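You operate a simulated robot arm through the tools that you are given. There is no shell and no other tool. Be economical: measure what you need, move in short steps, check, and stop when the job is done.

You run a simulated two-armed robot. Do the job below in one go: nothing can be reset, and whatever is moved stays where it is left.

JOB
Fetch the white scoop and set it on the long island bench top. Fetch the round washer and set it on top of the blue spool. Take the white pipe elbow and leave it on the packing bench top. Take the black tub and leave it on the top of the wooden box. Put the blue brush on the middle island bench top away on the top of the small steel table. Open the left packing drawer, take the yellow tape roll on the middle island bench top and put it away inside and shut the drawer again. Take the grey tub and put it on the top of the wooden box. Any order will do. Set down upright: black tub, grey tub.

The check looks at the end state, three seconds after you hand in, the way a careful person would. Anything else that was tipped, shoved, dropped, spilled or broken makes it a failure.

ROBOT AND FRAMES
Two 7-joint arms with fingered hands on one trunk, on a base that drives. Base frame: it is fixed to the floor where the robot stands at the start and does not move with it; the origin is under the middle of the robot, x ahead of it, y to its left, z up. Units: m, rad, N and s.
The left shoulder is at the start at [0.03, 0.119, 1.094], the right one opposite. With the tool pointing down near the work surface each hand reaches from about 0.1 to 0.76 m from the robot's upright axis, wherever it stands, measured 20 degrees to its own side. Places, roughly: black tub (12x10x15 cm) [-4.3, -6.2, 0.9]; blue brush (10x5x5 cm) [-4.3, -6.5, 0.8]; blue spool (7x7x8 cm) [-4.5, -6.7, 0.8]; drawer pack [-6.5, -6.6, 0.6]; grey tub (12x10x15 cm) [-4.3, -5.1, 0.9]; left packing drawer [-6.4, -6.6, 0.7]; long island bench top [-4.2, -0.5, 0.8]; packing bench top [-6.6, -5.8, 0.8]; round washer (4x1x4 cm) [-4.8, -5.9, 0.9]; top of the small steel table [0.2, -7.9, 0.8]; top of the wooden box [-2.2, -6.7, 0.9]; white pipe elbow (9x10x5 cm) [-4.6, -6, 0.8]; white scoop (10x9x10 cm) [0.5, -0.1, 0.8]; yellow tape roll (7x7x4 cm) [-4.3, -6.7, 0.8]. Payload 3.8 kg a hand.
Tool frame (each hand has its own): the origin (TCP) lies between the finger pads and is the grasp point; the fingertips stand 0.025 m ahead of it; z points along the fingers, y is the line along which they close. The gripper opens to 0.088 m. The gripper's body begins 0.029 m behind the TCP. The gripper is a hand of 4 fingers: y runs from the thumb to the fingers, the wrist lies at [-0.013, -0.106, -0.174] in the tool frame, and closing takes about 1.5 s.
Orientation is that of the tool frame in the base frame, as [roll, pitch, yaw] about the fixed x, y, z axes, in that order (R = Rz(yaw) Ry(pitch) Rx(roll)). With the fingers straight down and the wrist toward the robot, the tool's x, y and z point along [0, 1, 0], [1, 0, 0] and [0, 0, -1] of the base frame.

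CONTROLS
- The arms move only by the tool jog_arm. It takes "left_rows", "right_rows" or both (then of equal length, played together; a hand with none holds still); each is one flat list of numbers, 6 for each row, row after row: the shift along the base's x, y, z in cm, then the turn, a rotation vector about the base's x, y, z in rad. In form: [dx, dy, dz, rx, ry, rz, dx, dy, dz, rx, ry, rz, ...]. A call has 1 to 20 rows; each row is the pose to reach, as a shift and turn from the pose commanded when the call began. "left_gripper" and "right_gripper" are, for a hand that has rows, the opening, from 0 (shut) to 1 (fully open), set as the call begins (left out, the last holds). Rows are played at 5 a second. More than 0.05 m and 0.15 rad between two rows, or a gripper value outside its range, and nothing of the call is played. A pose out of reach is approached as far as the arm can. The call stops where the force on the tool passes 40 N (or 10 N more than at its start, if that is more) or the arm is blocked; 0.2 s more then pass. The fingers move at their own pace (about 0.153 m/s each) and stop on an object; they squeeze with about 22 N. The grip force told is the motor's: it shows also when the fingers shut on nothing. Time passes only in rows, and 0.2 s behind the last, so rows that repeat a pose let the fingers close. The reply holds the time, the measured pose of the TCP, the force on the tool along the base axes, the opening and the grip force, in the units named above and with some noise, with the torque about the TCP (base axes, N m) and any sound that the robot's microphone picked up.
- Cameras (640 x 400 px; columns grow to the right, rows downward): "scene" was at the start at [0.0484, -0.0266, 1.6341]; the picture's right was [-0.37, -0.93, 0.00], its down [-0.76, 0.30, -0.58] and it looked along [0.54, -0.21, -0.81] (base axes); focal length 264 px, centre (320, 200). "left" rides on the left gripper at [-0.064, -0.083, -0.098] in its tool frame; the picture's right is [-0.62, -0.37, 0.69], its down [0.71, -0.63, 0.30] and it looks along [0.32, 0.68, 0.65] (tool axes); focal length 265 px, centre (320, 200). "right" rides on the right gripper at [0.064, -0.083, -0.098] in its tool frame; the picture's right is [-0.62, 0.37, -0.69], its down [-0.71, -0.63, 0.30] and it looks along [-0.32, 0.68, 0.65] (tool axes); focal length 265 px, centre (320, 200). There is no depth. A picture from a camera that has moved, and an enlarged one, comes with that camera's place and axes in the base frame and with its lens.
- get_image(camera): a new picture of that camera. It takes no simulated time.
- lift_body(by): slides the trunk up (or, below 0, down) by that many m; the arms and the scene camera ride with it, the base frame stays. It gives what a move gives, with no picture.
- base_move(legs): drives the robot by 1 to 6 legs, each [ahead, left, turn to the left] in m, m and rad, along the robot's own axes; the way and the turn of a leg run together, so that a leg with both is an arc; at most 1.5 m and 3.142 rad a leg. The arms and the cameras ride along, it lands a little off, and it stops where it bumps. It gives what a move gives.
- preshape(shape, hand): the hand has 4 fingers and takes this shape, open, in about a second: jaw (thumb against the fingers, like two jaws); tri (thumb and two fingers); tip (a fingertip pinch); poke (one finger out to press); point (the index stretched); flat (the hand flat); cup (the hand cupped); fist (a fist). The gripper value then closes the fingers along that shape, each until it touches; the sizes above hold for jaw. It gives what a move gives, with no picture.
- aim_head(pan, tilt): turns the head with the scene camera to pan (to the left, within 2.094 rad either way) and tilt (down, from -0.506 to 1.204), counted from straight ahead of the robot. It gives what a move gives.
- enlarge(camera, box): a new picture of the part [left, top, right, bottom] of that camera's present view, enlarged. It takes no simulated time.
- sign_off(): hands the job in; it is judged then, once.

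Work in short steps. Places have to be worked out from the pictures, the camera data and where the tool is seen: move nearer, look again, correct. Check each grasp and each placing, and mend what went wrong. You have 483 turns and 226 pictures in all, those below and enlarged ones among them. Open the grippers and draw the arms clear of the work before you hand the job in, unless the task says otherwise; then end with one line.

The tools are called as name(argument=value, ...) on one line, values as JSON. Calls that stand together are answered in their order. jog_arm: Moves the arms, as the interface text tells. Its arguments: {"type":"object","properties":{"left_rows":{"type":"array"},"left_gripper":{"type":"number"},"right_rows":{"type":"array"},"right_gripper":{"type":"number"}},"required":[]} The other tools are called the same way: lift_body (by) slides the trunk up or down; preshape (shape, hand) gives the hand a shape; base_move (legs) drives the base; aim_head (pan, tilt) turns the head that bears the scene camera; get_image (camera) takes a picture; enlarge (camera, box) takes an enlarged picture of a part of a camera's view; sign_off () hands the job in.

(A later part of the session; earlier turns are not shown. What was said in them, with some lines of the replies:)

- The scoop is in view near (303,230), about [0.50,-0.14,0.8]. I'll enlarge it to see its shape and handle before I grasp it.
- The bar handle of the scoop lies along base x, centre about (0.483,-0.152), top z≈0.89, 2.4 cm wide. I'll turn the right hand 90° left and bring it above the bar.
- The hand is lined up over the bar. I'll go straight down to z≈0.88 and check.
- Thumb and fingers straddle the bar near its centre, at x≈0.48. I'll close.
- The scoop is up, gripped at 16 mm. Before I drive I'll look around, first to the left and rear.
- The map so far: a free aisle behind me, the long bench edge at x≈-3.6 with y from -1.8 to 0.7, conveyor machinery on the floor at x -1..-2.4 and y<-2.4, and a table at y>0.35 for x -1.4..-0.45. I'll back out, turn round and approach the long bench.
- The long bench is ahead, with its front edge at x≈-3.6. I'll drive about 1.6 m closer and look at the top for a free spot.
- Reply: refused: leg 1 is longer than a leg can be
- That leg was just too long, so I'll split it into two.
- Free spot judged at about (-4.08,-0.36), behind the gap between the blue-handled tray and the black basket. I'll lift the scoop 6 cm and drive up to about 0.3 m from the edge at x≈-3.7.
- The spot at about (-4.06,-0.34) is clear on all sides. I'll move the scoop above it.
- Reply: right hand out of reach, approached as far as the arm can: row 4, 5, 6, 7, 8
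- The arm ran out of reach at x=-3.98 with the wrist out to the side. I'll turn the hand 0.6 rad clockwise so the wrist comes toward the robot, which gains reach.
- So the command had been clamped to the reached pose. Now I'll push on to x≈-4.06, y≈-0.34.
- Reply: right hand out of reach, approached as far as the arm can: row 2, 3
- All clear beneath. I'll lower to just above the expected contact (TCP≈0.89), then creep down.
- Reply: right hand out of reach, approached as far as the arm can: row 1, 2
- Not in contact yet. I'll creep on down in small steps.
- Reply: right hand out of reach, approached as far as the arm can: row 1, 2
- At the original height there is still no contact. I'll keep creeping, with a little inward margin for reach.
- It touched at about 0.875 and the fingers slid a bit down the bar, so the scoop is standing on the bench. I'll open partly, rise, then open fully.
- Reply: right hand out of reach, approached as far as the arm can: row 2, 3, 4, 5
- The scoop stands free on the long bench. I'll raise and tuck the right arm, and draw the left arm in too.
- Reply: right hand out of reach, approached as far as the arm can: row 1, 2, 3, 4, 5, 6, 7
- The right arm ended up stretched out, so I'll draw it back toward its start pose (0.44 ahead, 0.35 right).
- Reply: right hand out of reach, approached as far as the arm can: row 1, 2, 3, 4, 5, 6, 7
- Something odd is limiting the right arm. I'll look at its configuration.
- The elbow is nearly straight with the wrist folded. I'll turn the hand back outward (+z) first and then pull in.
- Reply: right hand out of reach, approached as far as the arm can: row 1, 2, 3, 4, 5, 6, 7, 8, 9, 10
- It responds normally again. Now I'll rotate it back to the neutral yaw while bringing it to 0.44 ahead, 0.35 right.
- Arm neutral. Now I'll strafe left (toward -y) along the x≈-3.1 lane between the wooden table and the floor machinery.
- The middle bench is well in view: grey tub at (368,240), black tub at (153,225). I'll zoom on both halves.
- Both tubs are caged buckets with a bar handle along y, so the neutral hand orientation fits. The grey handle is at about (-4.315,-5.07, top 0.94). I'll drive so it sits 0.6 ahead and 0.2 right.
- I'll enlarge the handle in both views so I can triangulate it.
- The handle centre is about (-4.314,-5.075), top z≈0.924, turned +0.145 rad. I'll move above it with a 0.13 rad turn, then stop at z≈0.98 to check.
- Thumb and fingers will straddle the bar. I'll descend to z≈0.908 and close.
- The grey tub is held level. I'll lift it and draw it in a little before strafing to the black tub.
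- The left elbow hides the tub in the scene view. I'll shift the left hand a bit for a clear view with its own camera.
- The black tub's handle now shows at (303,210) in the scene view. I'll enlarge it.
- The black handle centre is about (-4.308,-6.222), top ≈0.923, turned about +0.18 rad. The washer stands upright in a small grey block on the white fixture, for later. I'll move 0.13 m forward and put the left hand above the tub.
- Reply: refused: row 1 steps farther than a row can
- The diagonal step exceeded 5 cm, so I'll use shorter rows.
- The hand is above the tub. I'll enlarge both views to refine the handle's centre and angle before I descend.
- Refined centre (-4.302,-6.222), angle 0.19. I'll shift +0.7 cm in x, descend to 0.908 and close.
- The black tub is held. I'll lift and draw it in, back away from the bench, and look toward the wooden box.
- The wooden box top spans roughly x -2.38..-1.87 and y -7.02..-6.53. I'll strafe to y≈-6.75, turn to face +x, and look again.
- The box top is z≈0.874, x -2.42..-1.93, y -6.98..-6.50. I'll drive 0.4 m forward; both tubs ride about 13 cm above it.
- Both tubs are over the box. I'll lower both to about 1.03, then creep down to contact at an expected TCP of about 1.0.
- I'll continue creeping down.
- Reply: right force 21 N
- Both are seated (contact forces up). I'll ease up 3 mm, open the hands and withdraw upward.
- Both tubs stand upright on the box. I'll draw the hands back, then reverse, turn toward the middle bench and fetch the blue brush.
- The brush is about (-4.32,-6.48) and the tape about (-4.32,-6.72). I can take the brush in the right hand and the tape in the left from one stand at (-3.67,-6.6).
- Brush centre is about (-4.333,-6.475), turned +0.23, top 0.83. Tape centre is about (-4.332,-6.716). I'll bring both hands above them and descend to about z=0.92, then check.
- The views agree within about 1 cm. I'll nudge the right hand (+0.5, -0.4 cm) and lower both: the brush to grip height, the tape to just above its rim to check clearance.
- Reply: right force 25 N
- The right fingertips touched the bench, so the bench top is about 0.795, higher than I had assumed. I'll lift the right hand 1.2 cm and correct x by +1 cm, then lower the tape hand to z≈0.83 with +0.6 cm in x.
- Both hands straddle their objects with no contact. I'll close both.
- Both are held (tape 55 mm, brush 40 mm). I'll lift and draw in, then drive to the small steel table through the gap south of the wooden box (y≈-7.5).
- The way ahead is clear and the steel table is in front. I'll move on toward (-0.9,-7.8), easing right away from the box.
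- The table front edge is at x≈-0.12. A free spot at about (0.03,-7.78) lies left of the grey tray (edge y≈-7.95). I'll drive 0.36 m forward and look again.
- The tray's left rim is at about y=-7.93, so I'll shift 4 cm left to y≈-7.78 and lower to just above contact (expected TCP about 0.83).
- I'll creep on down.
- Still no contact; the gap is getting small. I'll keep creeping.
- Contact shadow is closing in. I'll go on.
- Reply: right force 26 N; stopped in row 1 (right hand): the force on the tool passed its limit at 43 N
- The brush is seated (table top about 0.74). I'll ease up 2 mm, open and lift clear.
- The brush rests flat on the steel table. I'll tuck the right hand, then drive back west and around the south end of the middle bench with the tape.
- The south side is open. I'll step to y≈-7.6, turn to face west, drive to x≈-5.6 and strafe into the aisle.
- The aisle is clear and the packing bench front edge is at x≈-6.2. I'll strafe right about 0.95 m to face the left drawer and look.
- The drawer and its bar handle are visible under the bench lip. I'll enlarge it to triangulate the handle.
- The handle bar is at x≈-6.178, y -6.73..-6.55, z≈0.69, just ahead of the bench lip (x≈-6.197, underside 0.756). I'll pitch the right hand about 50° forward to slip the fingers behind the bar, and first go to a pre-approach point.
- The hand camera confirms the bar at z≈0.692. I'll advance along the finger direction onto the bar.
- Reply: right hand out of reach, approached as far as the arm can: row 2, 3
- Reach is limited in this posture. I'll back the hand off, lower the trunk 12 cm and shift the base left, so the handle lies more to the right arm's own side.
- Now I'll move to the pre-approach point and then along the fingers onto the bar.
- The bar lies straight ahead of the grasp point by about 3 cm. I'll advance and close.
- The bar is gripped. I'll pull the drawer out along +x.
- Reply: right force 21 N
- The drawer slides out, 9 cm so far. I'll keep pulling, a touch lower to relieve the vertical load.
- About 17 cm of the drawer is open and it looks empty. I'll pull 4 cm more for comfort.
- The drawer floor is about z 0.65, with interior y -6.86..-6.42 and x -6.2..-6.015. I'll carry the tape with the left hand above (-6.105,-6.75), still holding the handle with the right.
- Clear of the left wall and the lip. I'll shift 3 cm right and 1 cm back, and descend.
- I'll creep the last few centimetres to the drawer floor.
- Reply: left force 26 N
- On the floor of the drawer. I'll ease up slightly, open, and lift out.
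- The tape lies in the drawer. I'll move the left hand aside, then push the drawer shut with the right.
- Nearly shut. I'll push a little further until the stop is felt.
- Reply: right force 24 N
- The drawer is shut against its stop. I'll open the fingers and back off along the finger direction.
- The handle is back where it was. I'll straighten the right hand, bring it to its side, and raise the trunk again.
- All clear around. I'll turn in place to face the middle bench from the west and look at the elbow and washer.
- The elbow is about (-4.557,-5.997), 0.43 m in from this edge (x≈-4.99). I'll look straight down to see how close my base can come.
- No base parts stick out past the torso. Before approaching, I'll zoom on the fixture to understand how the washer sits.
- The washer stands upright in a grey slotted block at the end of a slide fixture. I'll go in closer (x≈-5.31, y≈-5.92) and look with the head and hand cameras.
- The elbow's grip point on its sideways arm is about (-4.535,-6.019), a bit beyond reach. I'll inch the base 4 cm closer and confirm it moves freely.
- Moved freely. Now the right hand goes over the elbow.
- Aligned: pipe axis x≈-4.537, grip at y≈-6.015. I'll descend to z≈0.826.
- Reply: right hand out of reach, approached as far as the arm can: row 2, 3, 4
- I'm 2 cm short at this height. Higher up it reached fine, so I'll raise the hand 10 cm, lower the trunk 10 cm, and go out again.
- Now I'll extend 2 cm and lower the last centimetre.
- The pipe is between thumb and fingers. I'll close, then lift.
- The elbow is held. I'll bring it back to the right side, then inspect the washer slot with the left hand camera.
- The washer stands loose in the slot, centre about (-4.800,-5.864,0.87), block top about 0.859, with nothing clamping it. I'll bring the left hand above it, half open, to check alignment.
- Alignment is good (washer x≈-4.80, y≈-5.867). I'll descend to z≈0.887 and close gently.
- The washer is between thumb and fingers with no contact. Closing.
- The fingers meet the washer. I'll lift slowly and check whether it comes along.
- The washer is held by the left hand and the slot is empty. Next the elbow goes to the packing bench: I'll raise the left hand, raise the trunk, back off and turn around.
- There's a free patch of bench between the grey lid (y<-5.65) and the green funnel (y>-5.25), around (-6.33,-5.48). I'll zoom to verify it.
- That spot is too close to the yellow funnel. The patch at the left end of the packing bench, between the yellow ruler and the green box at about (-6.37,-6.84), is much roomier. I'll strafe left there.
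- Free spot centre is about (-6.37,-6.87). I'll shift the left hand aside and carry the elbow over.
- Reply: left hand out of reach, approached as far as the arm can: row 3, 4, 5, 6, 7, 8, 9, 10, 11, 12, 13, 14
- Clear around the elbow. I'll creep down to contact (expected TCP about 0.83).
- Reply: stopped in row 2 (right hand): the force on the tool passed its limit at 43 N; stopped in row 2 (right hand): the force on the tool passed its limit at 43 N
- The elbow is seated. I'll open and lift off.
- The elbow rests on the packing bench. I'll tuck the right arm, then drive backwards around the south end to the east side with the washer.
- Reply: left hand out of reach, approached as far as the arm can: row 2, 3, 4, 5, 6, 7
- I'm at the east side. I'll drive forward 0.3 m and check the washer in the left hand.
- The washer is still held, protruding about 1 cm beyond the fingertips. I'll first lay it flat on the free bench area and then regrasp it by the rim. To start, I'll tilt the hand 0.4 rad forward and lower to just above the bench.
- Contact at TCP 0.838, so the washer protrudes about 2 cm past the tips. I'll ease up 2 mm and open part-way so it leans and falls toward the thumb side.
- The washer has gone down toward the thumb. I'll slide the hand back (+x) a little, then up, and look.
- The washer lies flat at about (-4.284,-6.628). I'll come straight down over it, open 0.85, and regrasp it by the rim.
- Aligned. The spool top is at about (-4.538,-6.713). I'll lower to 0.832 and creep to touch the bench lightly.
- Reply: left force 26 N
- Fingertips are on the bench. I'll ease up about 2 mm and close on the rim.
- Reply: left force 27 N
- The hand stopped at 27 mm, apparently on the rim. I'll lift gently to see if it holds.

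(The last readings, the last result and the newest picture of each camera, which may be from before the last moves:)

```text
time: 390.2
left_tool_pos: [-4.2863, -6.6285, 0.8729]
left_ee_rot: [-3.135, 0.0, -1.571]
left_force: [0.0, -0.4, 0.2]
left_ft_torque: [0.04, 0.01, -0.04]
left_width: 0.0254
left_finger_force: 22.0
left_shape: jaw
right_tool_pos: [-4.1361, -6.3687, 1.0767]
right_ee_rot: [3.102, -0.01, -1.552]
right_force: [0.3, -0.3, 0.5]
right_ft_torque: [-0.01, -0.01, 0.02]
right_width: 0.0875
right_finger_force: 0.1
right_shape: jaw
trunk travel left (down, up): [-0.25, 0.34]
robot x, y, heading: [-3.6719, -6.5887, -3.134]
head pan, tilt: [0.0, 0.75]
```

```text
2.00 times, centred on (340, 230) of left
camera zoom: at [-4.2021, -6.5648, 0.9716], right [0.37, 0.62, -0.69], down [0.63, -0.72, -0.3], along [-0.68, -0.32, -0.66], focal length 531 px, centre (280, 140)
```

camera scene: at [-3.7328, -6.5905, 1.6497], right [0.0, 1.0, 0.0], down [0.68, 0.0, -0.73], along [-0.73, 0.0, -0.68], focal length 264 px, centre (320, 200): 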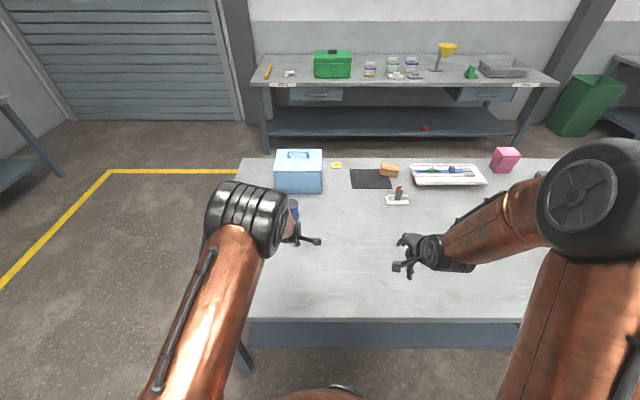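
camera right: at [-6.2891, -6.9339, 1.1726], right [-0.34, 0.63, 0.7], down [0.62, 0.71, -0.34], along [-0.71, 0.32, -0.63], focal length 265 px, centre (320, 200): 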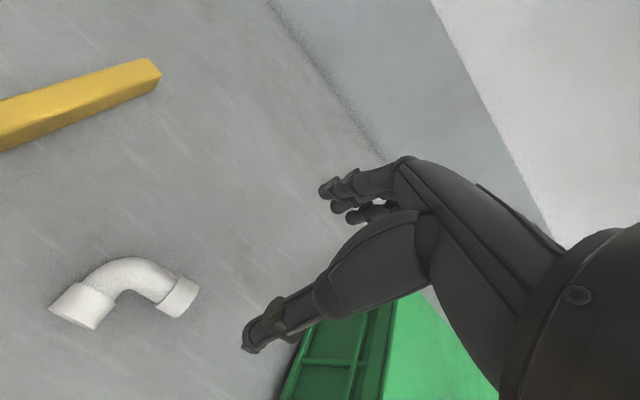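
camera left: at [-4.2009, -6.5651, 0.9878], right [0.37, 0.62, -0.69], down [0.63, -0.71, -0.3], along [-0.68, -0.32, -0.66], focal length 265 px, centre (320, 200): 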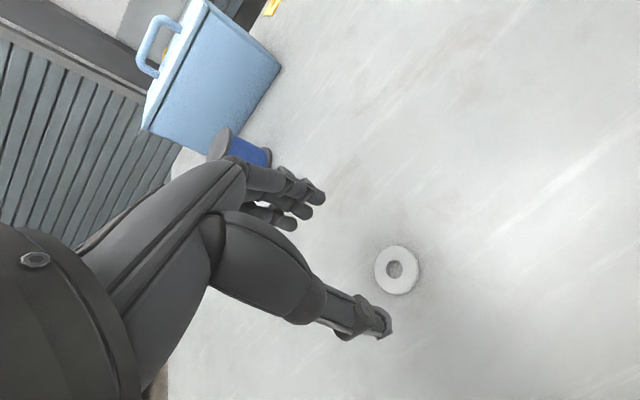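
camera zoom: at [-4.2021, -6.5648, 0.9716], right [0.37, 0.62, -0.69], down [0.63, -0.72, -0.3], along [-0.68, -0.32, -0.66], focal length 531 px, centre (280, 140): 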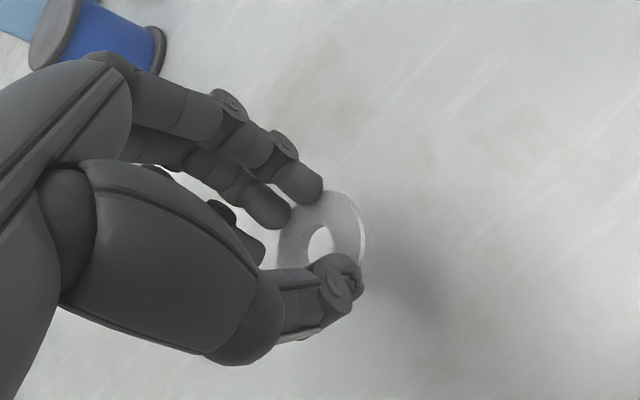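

The washer is held flat by its rim. I'll lift it, move the base 0.15 m closer and lower the trunk 10 cm for reach.

jog_arm(left_rows=[0, 0, 5, 0, 0, 0, 0, 0, 10, 0, 0, 0, 0, 0, 15, 0, 0, 0, 0, 0, 19, 0, 0, 0])

base_move(legs=[[0.15, 0, 0]])

lift_body(by=-0.1)

get_image(camera="left")

get_image(camera="scene")

```text
time: 391.2
left_tool_pos: [-4.2835, -6.6279, 1.0622]
left_ee_rot: [-3.137, 0.0, -1.574]
left_force: [0.2, -0.5, -1.0]
left_ft_torque: [0.01, -0.01, -0.01]
left_width: 0.0249
left_finger_force: 21.7
left_shape: jaw
right_tool_pos: [-4.1351, -6.3699, 1.0769]
right_ee_rot: [3.101, -0.01, -1.553]
right_force: [0.7, 0.3, 0.7]
right_ft_torque: [0.0, 0.03, 0.02]
right_width: 0.0875
right_finger_force: 0.1
right_shape: jaw
trunk travel left (down, up): [-0.25, 0.34]
robot x, y, heading: [-3.6682, -6.5925, -3.139]
head pan, tilt: [0.0, 0.75]
```

```text
time: 392.6
left_tool_pos: [-4.4371, -6.6271, 1.0621]
left_ee_rot: [-3.138, -0.001, -1.574]
left_force: [-0.6, -0.3, 0.1]
left_ft_torque: [0.01, 0.01, -0.03]
left_width: 0.0251
left_finger_force: 22.1
left_shape: jaw
right_tool_pos: [-4.2854, -6.3678, 1.0751]
right_ee_rot: [3.102, -0.01, -1.554]
right_force: [-1.0, 0.1, 0.0]
right_ft_torque: [-0.02, -0.02, 0.02]
right_width: 0.0877
right_finger_force: 0.1
right_shape: jaw
trunk travel left (down, up): [-0.25, 0.34]
robot x, y, heading: [-3.8201, -6.5896, -3.139]
head pan, tilt: [0.0, 0.75]
```

```text
time: 393.9
left_tool_pos: [-4.4345, -6.6279, 0.9627]
left_ee_rot: [-3.138, 0.001, -1.575]
left_force: [-1.2, 0.1, 0.0]
left_ft_torque: [0.02, 0.0, 0.01]
left_width: 0.025
left_finger_force: 22.1
left_shape: jaw
right_tool_pos: [-4.2844, -6.3674, 0.9757]
right_ee_rot: [3.102, -0.013, -1.552]
right_force: [-0.3, -0.3, 0.5]
right_ft_torque: [0.01, 0.03, -0.02]
right_width: 0.0877
right_finger_force: 0.1
right_shape: jaw
trunk travel left (down, up): [-0.15, 0.44]
robot x, y, heading: [-3.8203, -6.5923, -3.142]
head pan, tilt: [0.0, 0.75]
```

```text
84 pictures are left
camera left: at [-4.3523, -6.5641, 1.0614], right [0.37, 0.62, -0.69], down [0.63, -0.72, -0.3], along [-0.68, -0.32, -0.66], focal length 265 px, centre (320, 200)
```

left: 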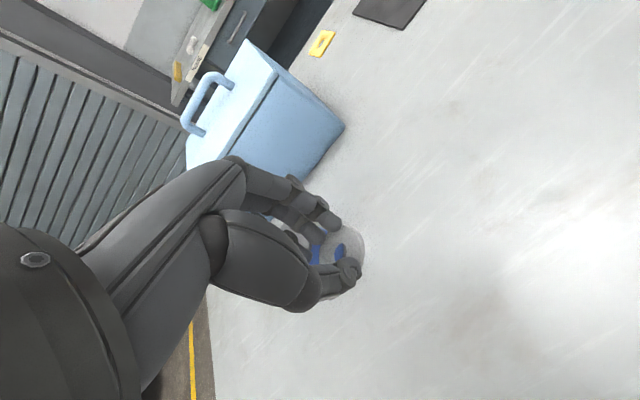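

```text
83 pictures are left
camera scene: at [-3.8818, -6.5908, 1.5499], right [0.0, 1.0, 0.0], down [0.68, 0.0, -0.73], along [-0.73, 0.0, -0.68], focal length 264 px, centre (320, 200)
```

scene: 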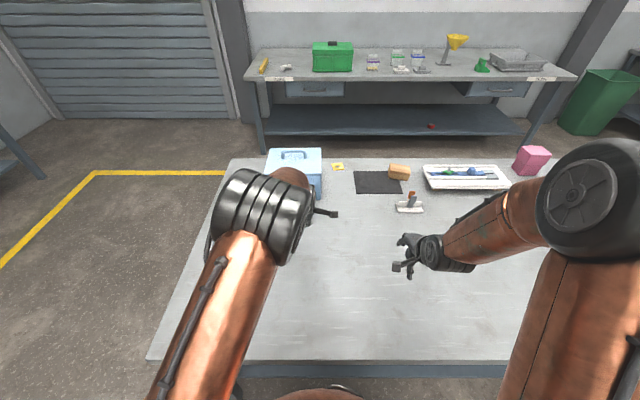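

Combining earlier views, the spool top centre is about (-4.540,-6.713), z≈0.868; the washer is centred on the TCP. I'll move above it.

jog_arm(left_rows=[-2.6, -2.1, 0, 0, 0, 0, -5.2, -4.2, 0, 0, 0, 0, -7.9, -6.4, 0, 0, 0, 0, -10.5, -8.5, 0, 0, 0, 0])

get_image(camera="left")

enlarge(camera="scene", box=[220, 140, 380, 260])

```text
time: 394.9
left_tool_pos: [-4.5392, -6.7158, 0.9625]
left_ee_rot: [-3.138, -0.001, -1.577]
left_force: [0.2, -0.7, 0.4]
left_ft_torque: [-0.03, -0.04, 0.01]
left_width: 0.0252
left_finger_force: 22.0
left_shape: jaw
right_tool_pos: [-4.2858, -6.3684, 0.976]
right_ee_rot: [3.101, -0.009, -1.553]
right_force: [-0.8, -0.3, 0.7]
right_ft_torque: [-0.02, 0.02, 0.0]
right_width: 0.0878
right_finger_force: 0.1
right_shape: jaw
trunk travel left (down, up): [-0.15, 0.44]
robot x, y, heading: [-3.8175, -6.5887, -3.142]
head pan, tilt: [0.0, 0.75]
```

```text
82 pictures are left
camera left: at [-4.4564, -6.6522, 1.0625], right [0.37, 0.62, -0.69], down [0.63, -0.72, -0.3], along [-0.68, -0.32, -0.66], focal length 265 px, centre (320, 200)
```

left: 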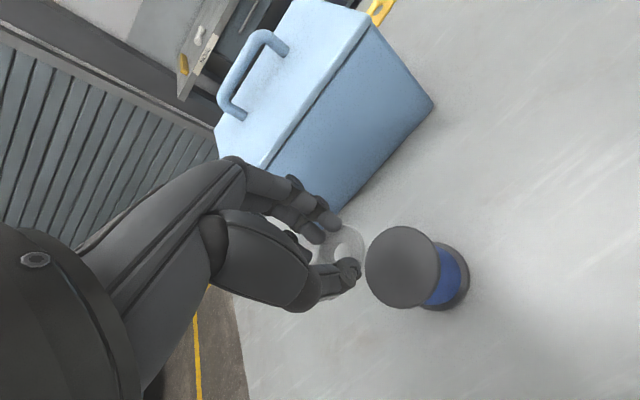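

```text
3.33 times, centred on (300, 200) of scene
camera zoom: at [-3.8827, -6.5915, 1.5497], right [0.0, 1.0, 0.0], down [0.68, 0.0, -0.73], along [-0.73, 0.0, -0.68], focal length 881 px, centre (387, 200)
```

zoom: 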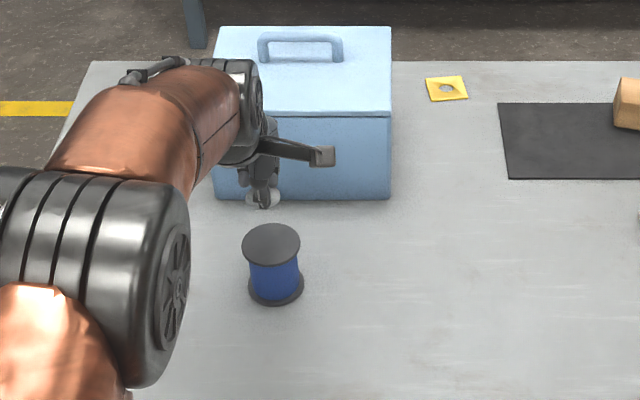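

Hole, TCP and spool centre agree within 5 mm. I'll descend to about 0.912, then creep to contact.

jog_arm(left_rows=[0, 0, -2, 0, 0, 0, 0, 0, -4, 0, 0, 0, 0, 0, -5, 0, 0, 0])

enlarge(camera="left", box=[220, 130, 460, 330])

jog_arm(left_rows=[0, 0, -0.3, 0, 0, 0, 0, 0, -0.6, 0, 0, 0])

```text
time: 395.7
left_tool_pos: [-4.5397, -6.7157, 0.913]
left_ee_rot: [-3.138, 0.001, -1.573]
left_force: [0.0, -0.2, -0.3]
left_ft_torque: [0.01, 0.04, 0.01]
left_width: 0.025
left_finger_force: 22.2
left_shape: jaw
right_tool_pos: [-4.2858, -6.3677, 0.9751]
right_ee_rot: [3.101, -0.011, -1.553]
right_force: [-0.1, -0.7, 0.2]
right_ft_torque: [0.05, -0.01, 0.02]
right_width: 0.0876
right_finger_force: 0.1
right_shape: jaw
trunk travel left (down, up): [-0.15, 0.44]
robot x, y, heading: [-3.8188, -6.5903, -3.144]
head pan, tilt: [0.0, 0.75]
```

```text
2.00 times, centred on (340, 230) of left
camera zoom: at [-4.4574, -6.6516, 1.0113], right [0.37, 0.62, -0.69], down [0.63, -0.72, -0.3], along [-0.68, -0.32, -0.66], focal length 531 px, centre (280, 140)
```

zoom: 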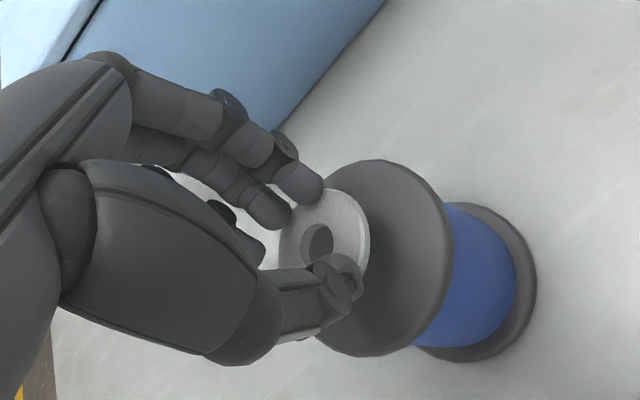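

```text
time: 396.3
left_tool_pos: [-4.5405, -6.7126, 0.9075]
left_ee_rot: [-3.139, -0.001, -1.573]
left_force: [-0.8, -0.3, -0.7]
left_ft_torque: [0.02, 0.0, -0.03]
left_width: 0.0252
left_finger_force: 22.3
left_shape: jaw
right_tool_pos: [-4.2835, -6.3679, 0.9757]
right_ee_rot: [3.1, -0.01, -1.552]
right_force: [0.2, 0.0, 0.6]
right_ft_torque: [-0.05, -0.01, 0.02]
right_width: 0.0875
right_finger_force: 0.1
right_shape: jaw
trunk travel left (down, up): [-0.15, 0.44]
robot x, y, heading: [-3.8184, -6.5906, -3.136]
head pan, tilt: [0.0, 0.75]
```

I'll keep creeping in 2–3 mm steps.

jog_arm(left_rows=[0, 0, -0.2, 0, 0, 0, 0, 0, -0.4, 0, 0, 0])

jog_arm(left_rows=[0, 0, -0.2, 0, 0, 0, 0, 0, -0.4, 0, 0, 0])

jog_arm(left_rows=[0, 0, -0.2, 0, 0, 0])

```text
time: 396.9
left_tool_pos: [-4.5398, -6.7117, 0.9029]
left_ee_rot: [-3.139, 0.0, -1.575]
left_force: [-0.6, 0.0, 0.0]
left_ft_torque: [-0.03, 0.0, 0.0]
left_width: 0.0249
left_finger_force: 21.7
left_shape: jaw
right_tool_pos: [-4.2847, -6.3664, 0.9748]
right_ee_rot: [3.101, -0.01, -1.552]
right_force: [-0.7, 0.0, -0.3]
right_ft_torque: [-0.03, 0.02, 0.01]
right_width: 0.0877
right_finger_force: 0.0
right_shape: jaw
trunk travel left (down, up): [-0.15, 0.44]
robot x, y, heading: [-3.8198, -6.5902, -3.138]
head pan, tilt: [0.0, 0.75]
```

```text
time: 397.5
left_tool_pos: [-4.5393, -6.7127, 0.8977]
left_ee_rot: [-3.139, 0.0, -1.573]
left_force: [0.6, -0.3, 0.4]
left_ft_torque: [-0.02, -0.01, 0.02]
left_width: 0.0248
left_finger_force: 22.2
left_shape: jaw
right_tool_pos: [-4.285, -6.3674, 0.9753]
right_ee_rot: [3.102, -0.01, -1.551]
right_force: [0.0, 0.3, 0.1]
right_ft_torque: [-0.04, 0.03, 0.0]
right_width: 0.0879
right_finger_force: 0.1
right_shape: jaw
trunk travel left (down, up): [-0.15, 0.44]
robot x, y, heading: [-3.8178, -6.5907, -3.14]
head pan, tilt: [0.0, 0.75]
```

```text
time: 397.9
left_tool_pos: [-4.541, -6.7119, 0.8981]
left_ee_rot: [-3.14, -0.001, -1.576]
left_force: [0.2, -1.2, 5.0]
left_ft_torque: [-0.07, 0.07, 0.01]
left_width: 0.025
left_finger_force: 21.4
left_shape: jaw
right_tool_pos: [-4.2858, -6.3689, 0.9757]
right_ee_rot: [3.102, -0.01, -1.554]
right_force: [0.6, 1.2, 0.0]
right_ft_torque: [0.03, -0.02, -0.04]
right_width: 0.0876
right_finger_force: 0.1
right_shape: jaw
trunk travel left (down, up): [-0.15, 0.44]
robot x, y, heading: [-3.8201, -6.591, -3.141]
head pan, tilt: [0.0, 0.75]
```

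Light contact (5 N). I'll open modestly and lift straight up.

jog_arm(left_rows=[0, 0, 0, 0, 0, 0, 0, 0, 0, 0, 0, 0, 0, 0, 0, 0, 0, 0, 0, 0, 0, 0, 0, 0], left_gripper=0.55)

jog_arm(left_rows=[0, 0, 1, 0, 0, 0, 0, 0, 2.5, 0, 0, 0, 0, 0, 5, 0, 0, 0, 0, 0, 9, 0, 0, 0])

get_image(camera="left")

```text
time: 398.9
left_tool_pos: [-4.5405, -6.7121, 0.8959]
left_ee_rot: [-3.138, -0.002, -1.574]
left_force: [0.2, -0.6, -0.5]
left_ft_torque: [-0.03, -0.01, 0.02]
left_width: 0.0482
left_finger_force: 0.0
left_shape: jaw
right_tool_pos: [-4.2848, -6.3675, 0.9755]
right_ee_rot: [3.101, -0.011, -1.554]
right_force: [-0.4, -0.7, -0.1]
right_ft_torque: [0.0, -0.04, -0.04]
right_width: 0.0874
right_finger_force: 0.1
right_shape: jaw
trunk travel left (down, up): [-0.15, 0.44]
robot x, y, heading: [-3.818, -6.5918, -3.143]
head pan, tilt: [0.0, 0.75]
```

```text
time: 399.9
left_tool_pos: [-4.5415, -6.7119, 0.9893]
left_ee_rot: [-3.138, 0.001, -1.573]
left_force: [0.3, 0.3, 0.1]
left_ft_torque: [0.03, -0.02, -0.04]
left_width: 0.0482
left_finger_force: 0.1
left_shape: jaw
right_tool_pos: [-4.2846, -6.3687, 0.9763]
right_ee_rot: [3.103, -0.01, -1.552]
right_force: [-0.2, 0.2, -0.5]
right_ft_torque: [-0.02, -0.01, 0.0]
right_width: 0.0875
right_finger_force: 0.0
right_shape: jaw
trunk travel left (down, up): [-0.15, 0.44]
robot x, y, heading: [-3.8161, -6.5899, -3.14]
head pan, tilt: [0.0, 0.75]
```

```text
79 pictures are left
camera left: at [-4.4579, -6.6491, 1.087], right [0.37, 0.62, -0.69], down [0.63, -0.72, -0.3], along [-0.68, -0.32, -0.66], focal length 265 px, centre (320, 200)
```

left: 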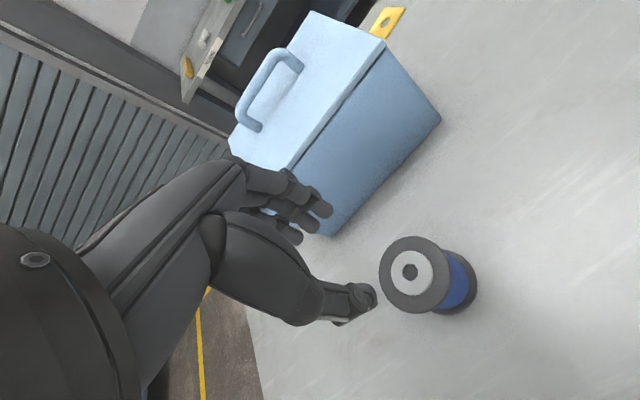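

The washer lies flat and centred on the spool. I'll withdraw the arms, open the grippers, raise the trunk and back off, then check the drawer and the rest.

jog_arm(left_rows=[3, 0, 3, 0, 0, 0, 7, 0, 5, 0, 0, 0, 11, -1, 6, 0, 0, 0, 15, -2, 7, 0, 0, 0, 19, -3, 7, 0, 0, 0, 23, -4, 7, 0, 0, 0], left_gripper=1)

lift_body(by=0.1)

base_move(legs=[[-0.45, 0, 0]])

get_image(camera="scene")

enlarge(camera="scene", box=[250, 30, 530, 200])

```text
time: 401.3
left_tool_pos: [-4.3083, -6.7518, 1.0556]
left_ee_rot: [-3.14, 0.002, -1.576]
left_force: [0.5, 0.5, 0.4]
left_ft_torque: [0.03, 0.0, 0.01]
left_width: 0.0881
left_finger_force: 0.0
left_shape: jaw
right_tool_pos: [-4.2837, -6.3686, 0.9759]
right_ee_rot: [3.1, -0.01, -1.553]
right_force: [0.8, 0.1, -0.6]
right_ft_torque: [0.0, -0.03, -0.01]
right_width: 0.0877
right_finger_force: 0.0
right_shape: jaw
trunk travel left (down, up): [-0.15, 0.44]
robot x, y, heading: [-3.8187, -6.588, -3.14]
head pan, tilt: [0.0, 0.75]
```

```text
time: 402.6
left_tool_pos: [-4.3099, -6.7527, 1.1569]
left_ee_rot: [-3.14, -0.001, -1.575]
left_force: [0.0, 0.1, 0.9]
left_ft_torque: [0.05, 0.0, 0.04]
left_width: 0.088
left_finger_force: 0.2
left_shape: jaw
right_tool_pos: [-4.2844, -6.3682, 1.075]
right_ee_rot: [3.101, -0.01, -1.553]
right_force: [-0.5, 0.6, -0.3]
right_ft_torque: [0.01, 0.02, -0.01]
right_width: 0.0877
right_finger_force: 0.2
right_shape: jaw
trunk travel left (down, up): [-0.25, 0.34]
robot x, y, heading: [-3.82, -6.591, -3.14]
head pan, tilt: [0.0, 0.75]
```

```text
time: 405.4
left_tool_pos: [-3.8641, -6.7506, 1.1558]
left_ee_rot: [-3.139, 0.0, -1.58]
left_force: [0.4, 0.6, 0.3]
left_ft_torque: [-0.01, 0.05, 0.0]
left_width: 0.0881
left_finger_force: 0.1
left_shape: jaw
right_tool_pos: [-3.8356, -6.3655, 1.0756]
right_ee_rot: [3.102, -0.01, -1.559]
right_force: [-0.7, -0.2, 0.5]
right_ft_torque: [0.0, 0.03, 0.02]
right_width: 0.0878
right_finger_force: 0.0
right_shape: jaw
trunk travel left (down, up): [-0.25, 0.34]
robot x, y, heading: [-3.3727, -6.5914, 3.137]
head pan, tilt: [0.0, 0.75]
```

```text
78 pictures are left
camera scene: at [-3.4348, -6.5912, 1.6498], right [0.01, 1.0, 0.0], down [0.68, 0.0, -0.73], along [-0.73, 0.0, -0.68], focal length 264 px, centre (320, 200)
```

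scene: 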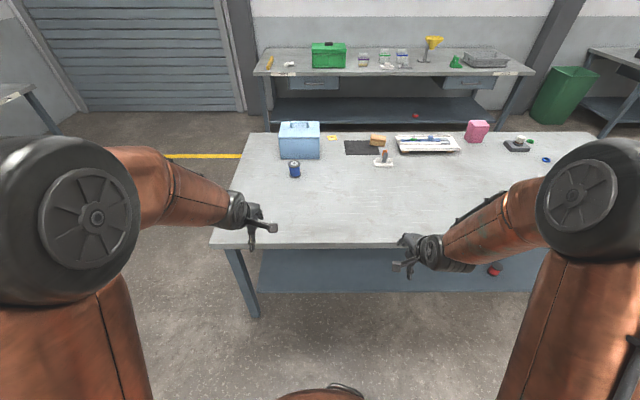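

```text
2.29 times, centred on (390, 115) of scene
camera zoom: at [-3.4348, -6.5912, 1.6498], right [0.01, 1.0, 0.0], down [0.68, 0.0, -0.73], along [-0.73, 0.0, -0.68], focal length 604 px, centre (160, 394)
```

zoom: 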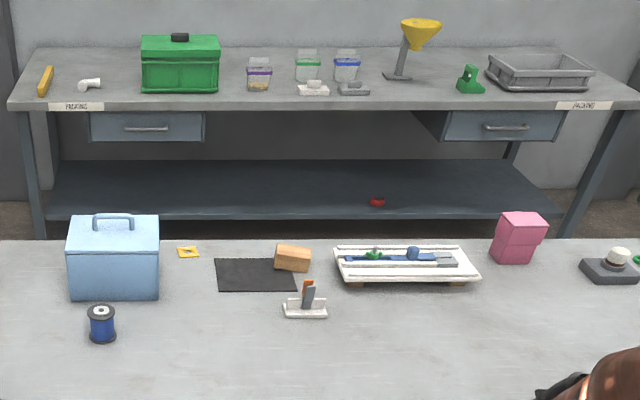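

Drawer shut, elbow on the packing bench, washer on the spool, everything else in place. I'll turn a bit for a last look at the tubs on the wooden box.

base_move(legs=[[0, 0, 1.2]])

aim_head(pan=1.8, tilt=0.5)

get_image(camera="scene")

```text
time: 408.7
left_tool_pos: [-3.4052, -7.1078, 1.1552]
left_ee_rot: [-3.138, -0.001, -0.382]
left_force: [-0.4, 0.8, -0.4]
left_ft_torque: [0.02, 0.02, 0.02]
left_width: 0.0879
left_finger_force: 0.0
left_shape: jaw
right_tool_pos: [-3.752, -6.9409, 1.0754]
right_ee_rot: [3.102, -0.01, -0.361]
right_force: [0.0, 0.7, -0.2]
right_ft_torque: [0.01, 0.01, 0.02]
right_width: 0.0878
right_finger_force: 0.1
right_shape: jaw
trunk travel left (down, up): [-0.25, 0.34]
robot x, y, heading: [-3.375, -6.5914, -1.947]
head pan, tilt: [0.0, 0.75]
```

```text
time: 410.5
left_tool_pos: [-3.4051, -7.1079, 1.1562]
left_ee_rot: [-3.139, 0.001, -0.382]
left_force: [-0.2, 0.0, 0.2]
left_ft_torque: [-0.02, 0.03, 0.06]
left_width: 0.0879
left_finger_force: 0.1
left_shape: jaw
right_tool_pos: [-3.7514, -6.9424, 1.075]
right_ee_rot: [3.102, -0.011, -0.362]
right_force: [0.6, -0.1, -0.1]
right_ft_torque: [-0.02, -0.01, 0.0]
right_width: 0.0877
right_finger_force: 0.1
right_shape: jaw
trunk travel left (down, up): [-0.25, 0.34]
robot x, y, heading: [-3.3716, -6.5902, -1.944]
head pan, tilt: [1.799, 0.499]
```

```text
76 pictures are left
camera scene: at [-3.2752, -6.5868, 1.6717], right [-0.15, -0.99, 0.0], down [-0.47, 0.07, -0.88], along [0.87, -0.13, -0.48], focal length 264 px, centre (320, 200)
```

scene: 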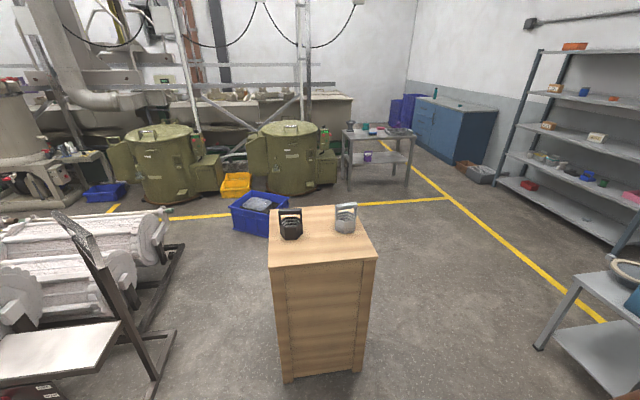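

Both tubs stand upright on the box and the brush is on the steel table. The grippers are open and the arms clear, so I'll hand in.

sign_off()

```text
The job is handed in.
```

I finished all seven tasks and handed the job in, with the grippers open and the arms clear of the work. I saw each item in place after setting it down. The tape roll is shut inside the left packing drawer, and both tubs are standing upright.
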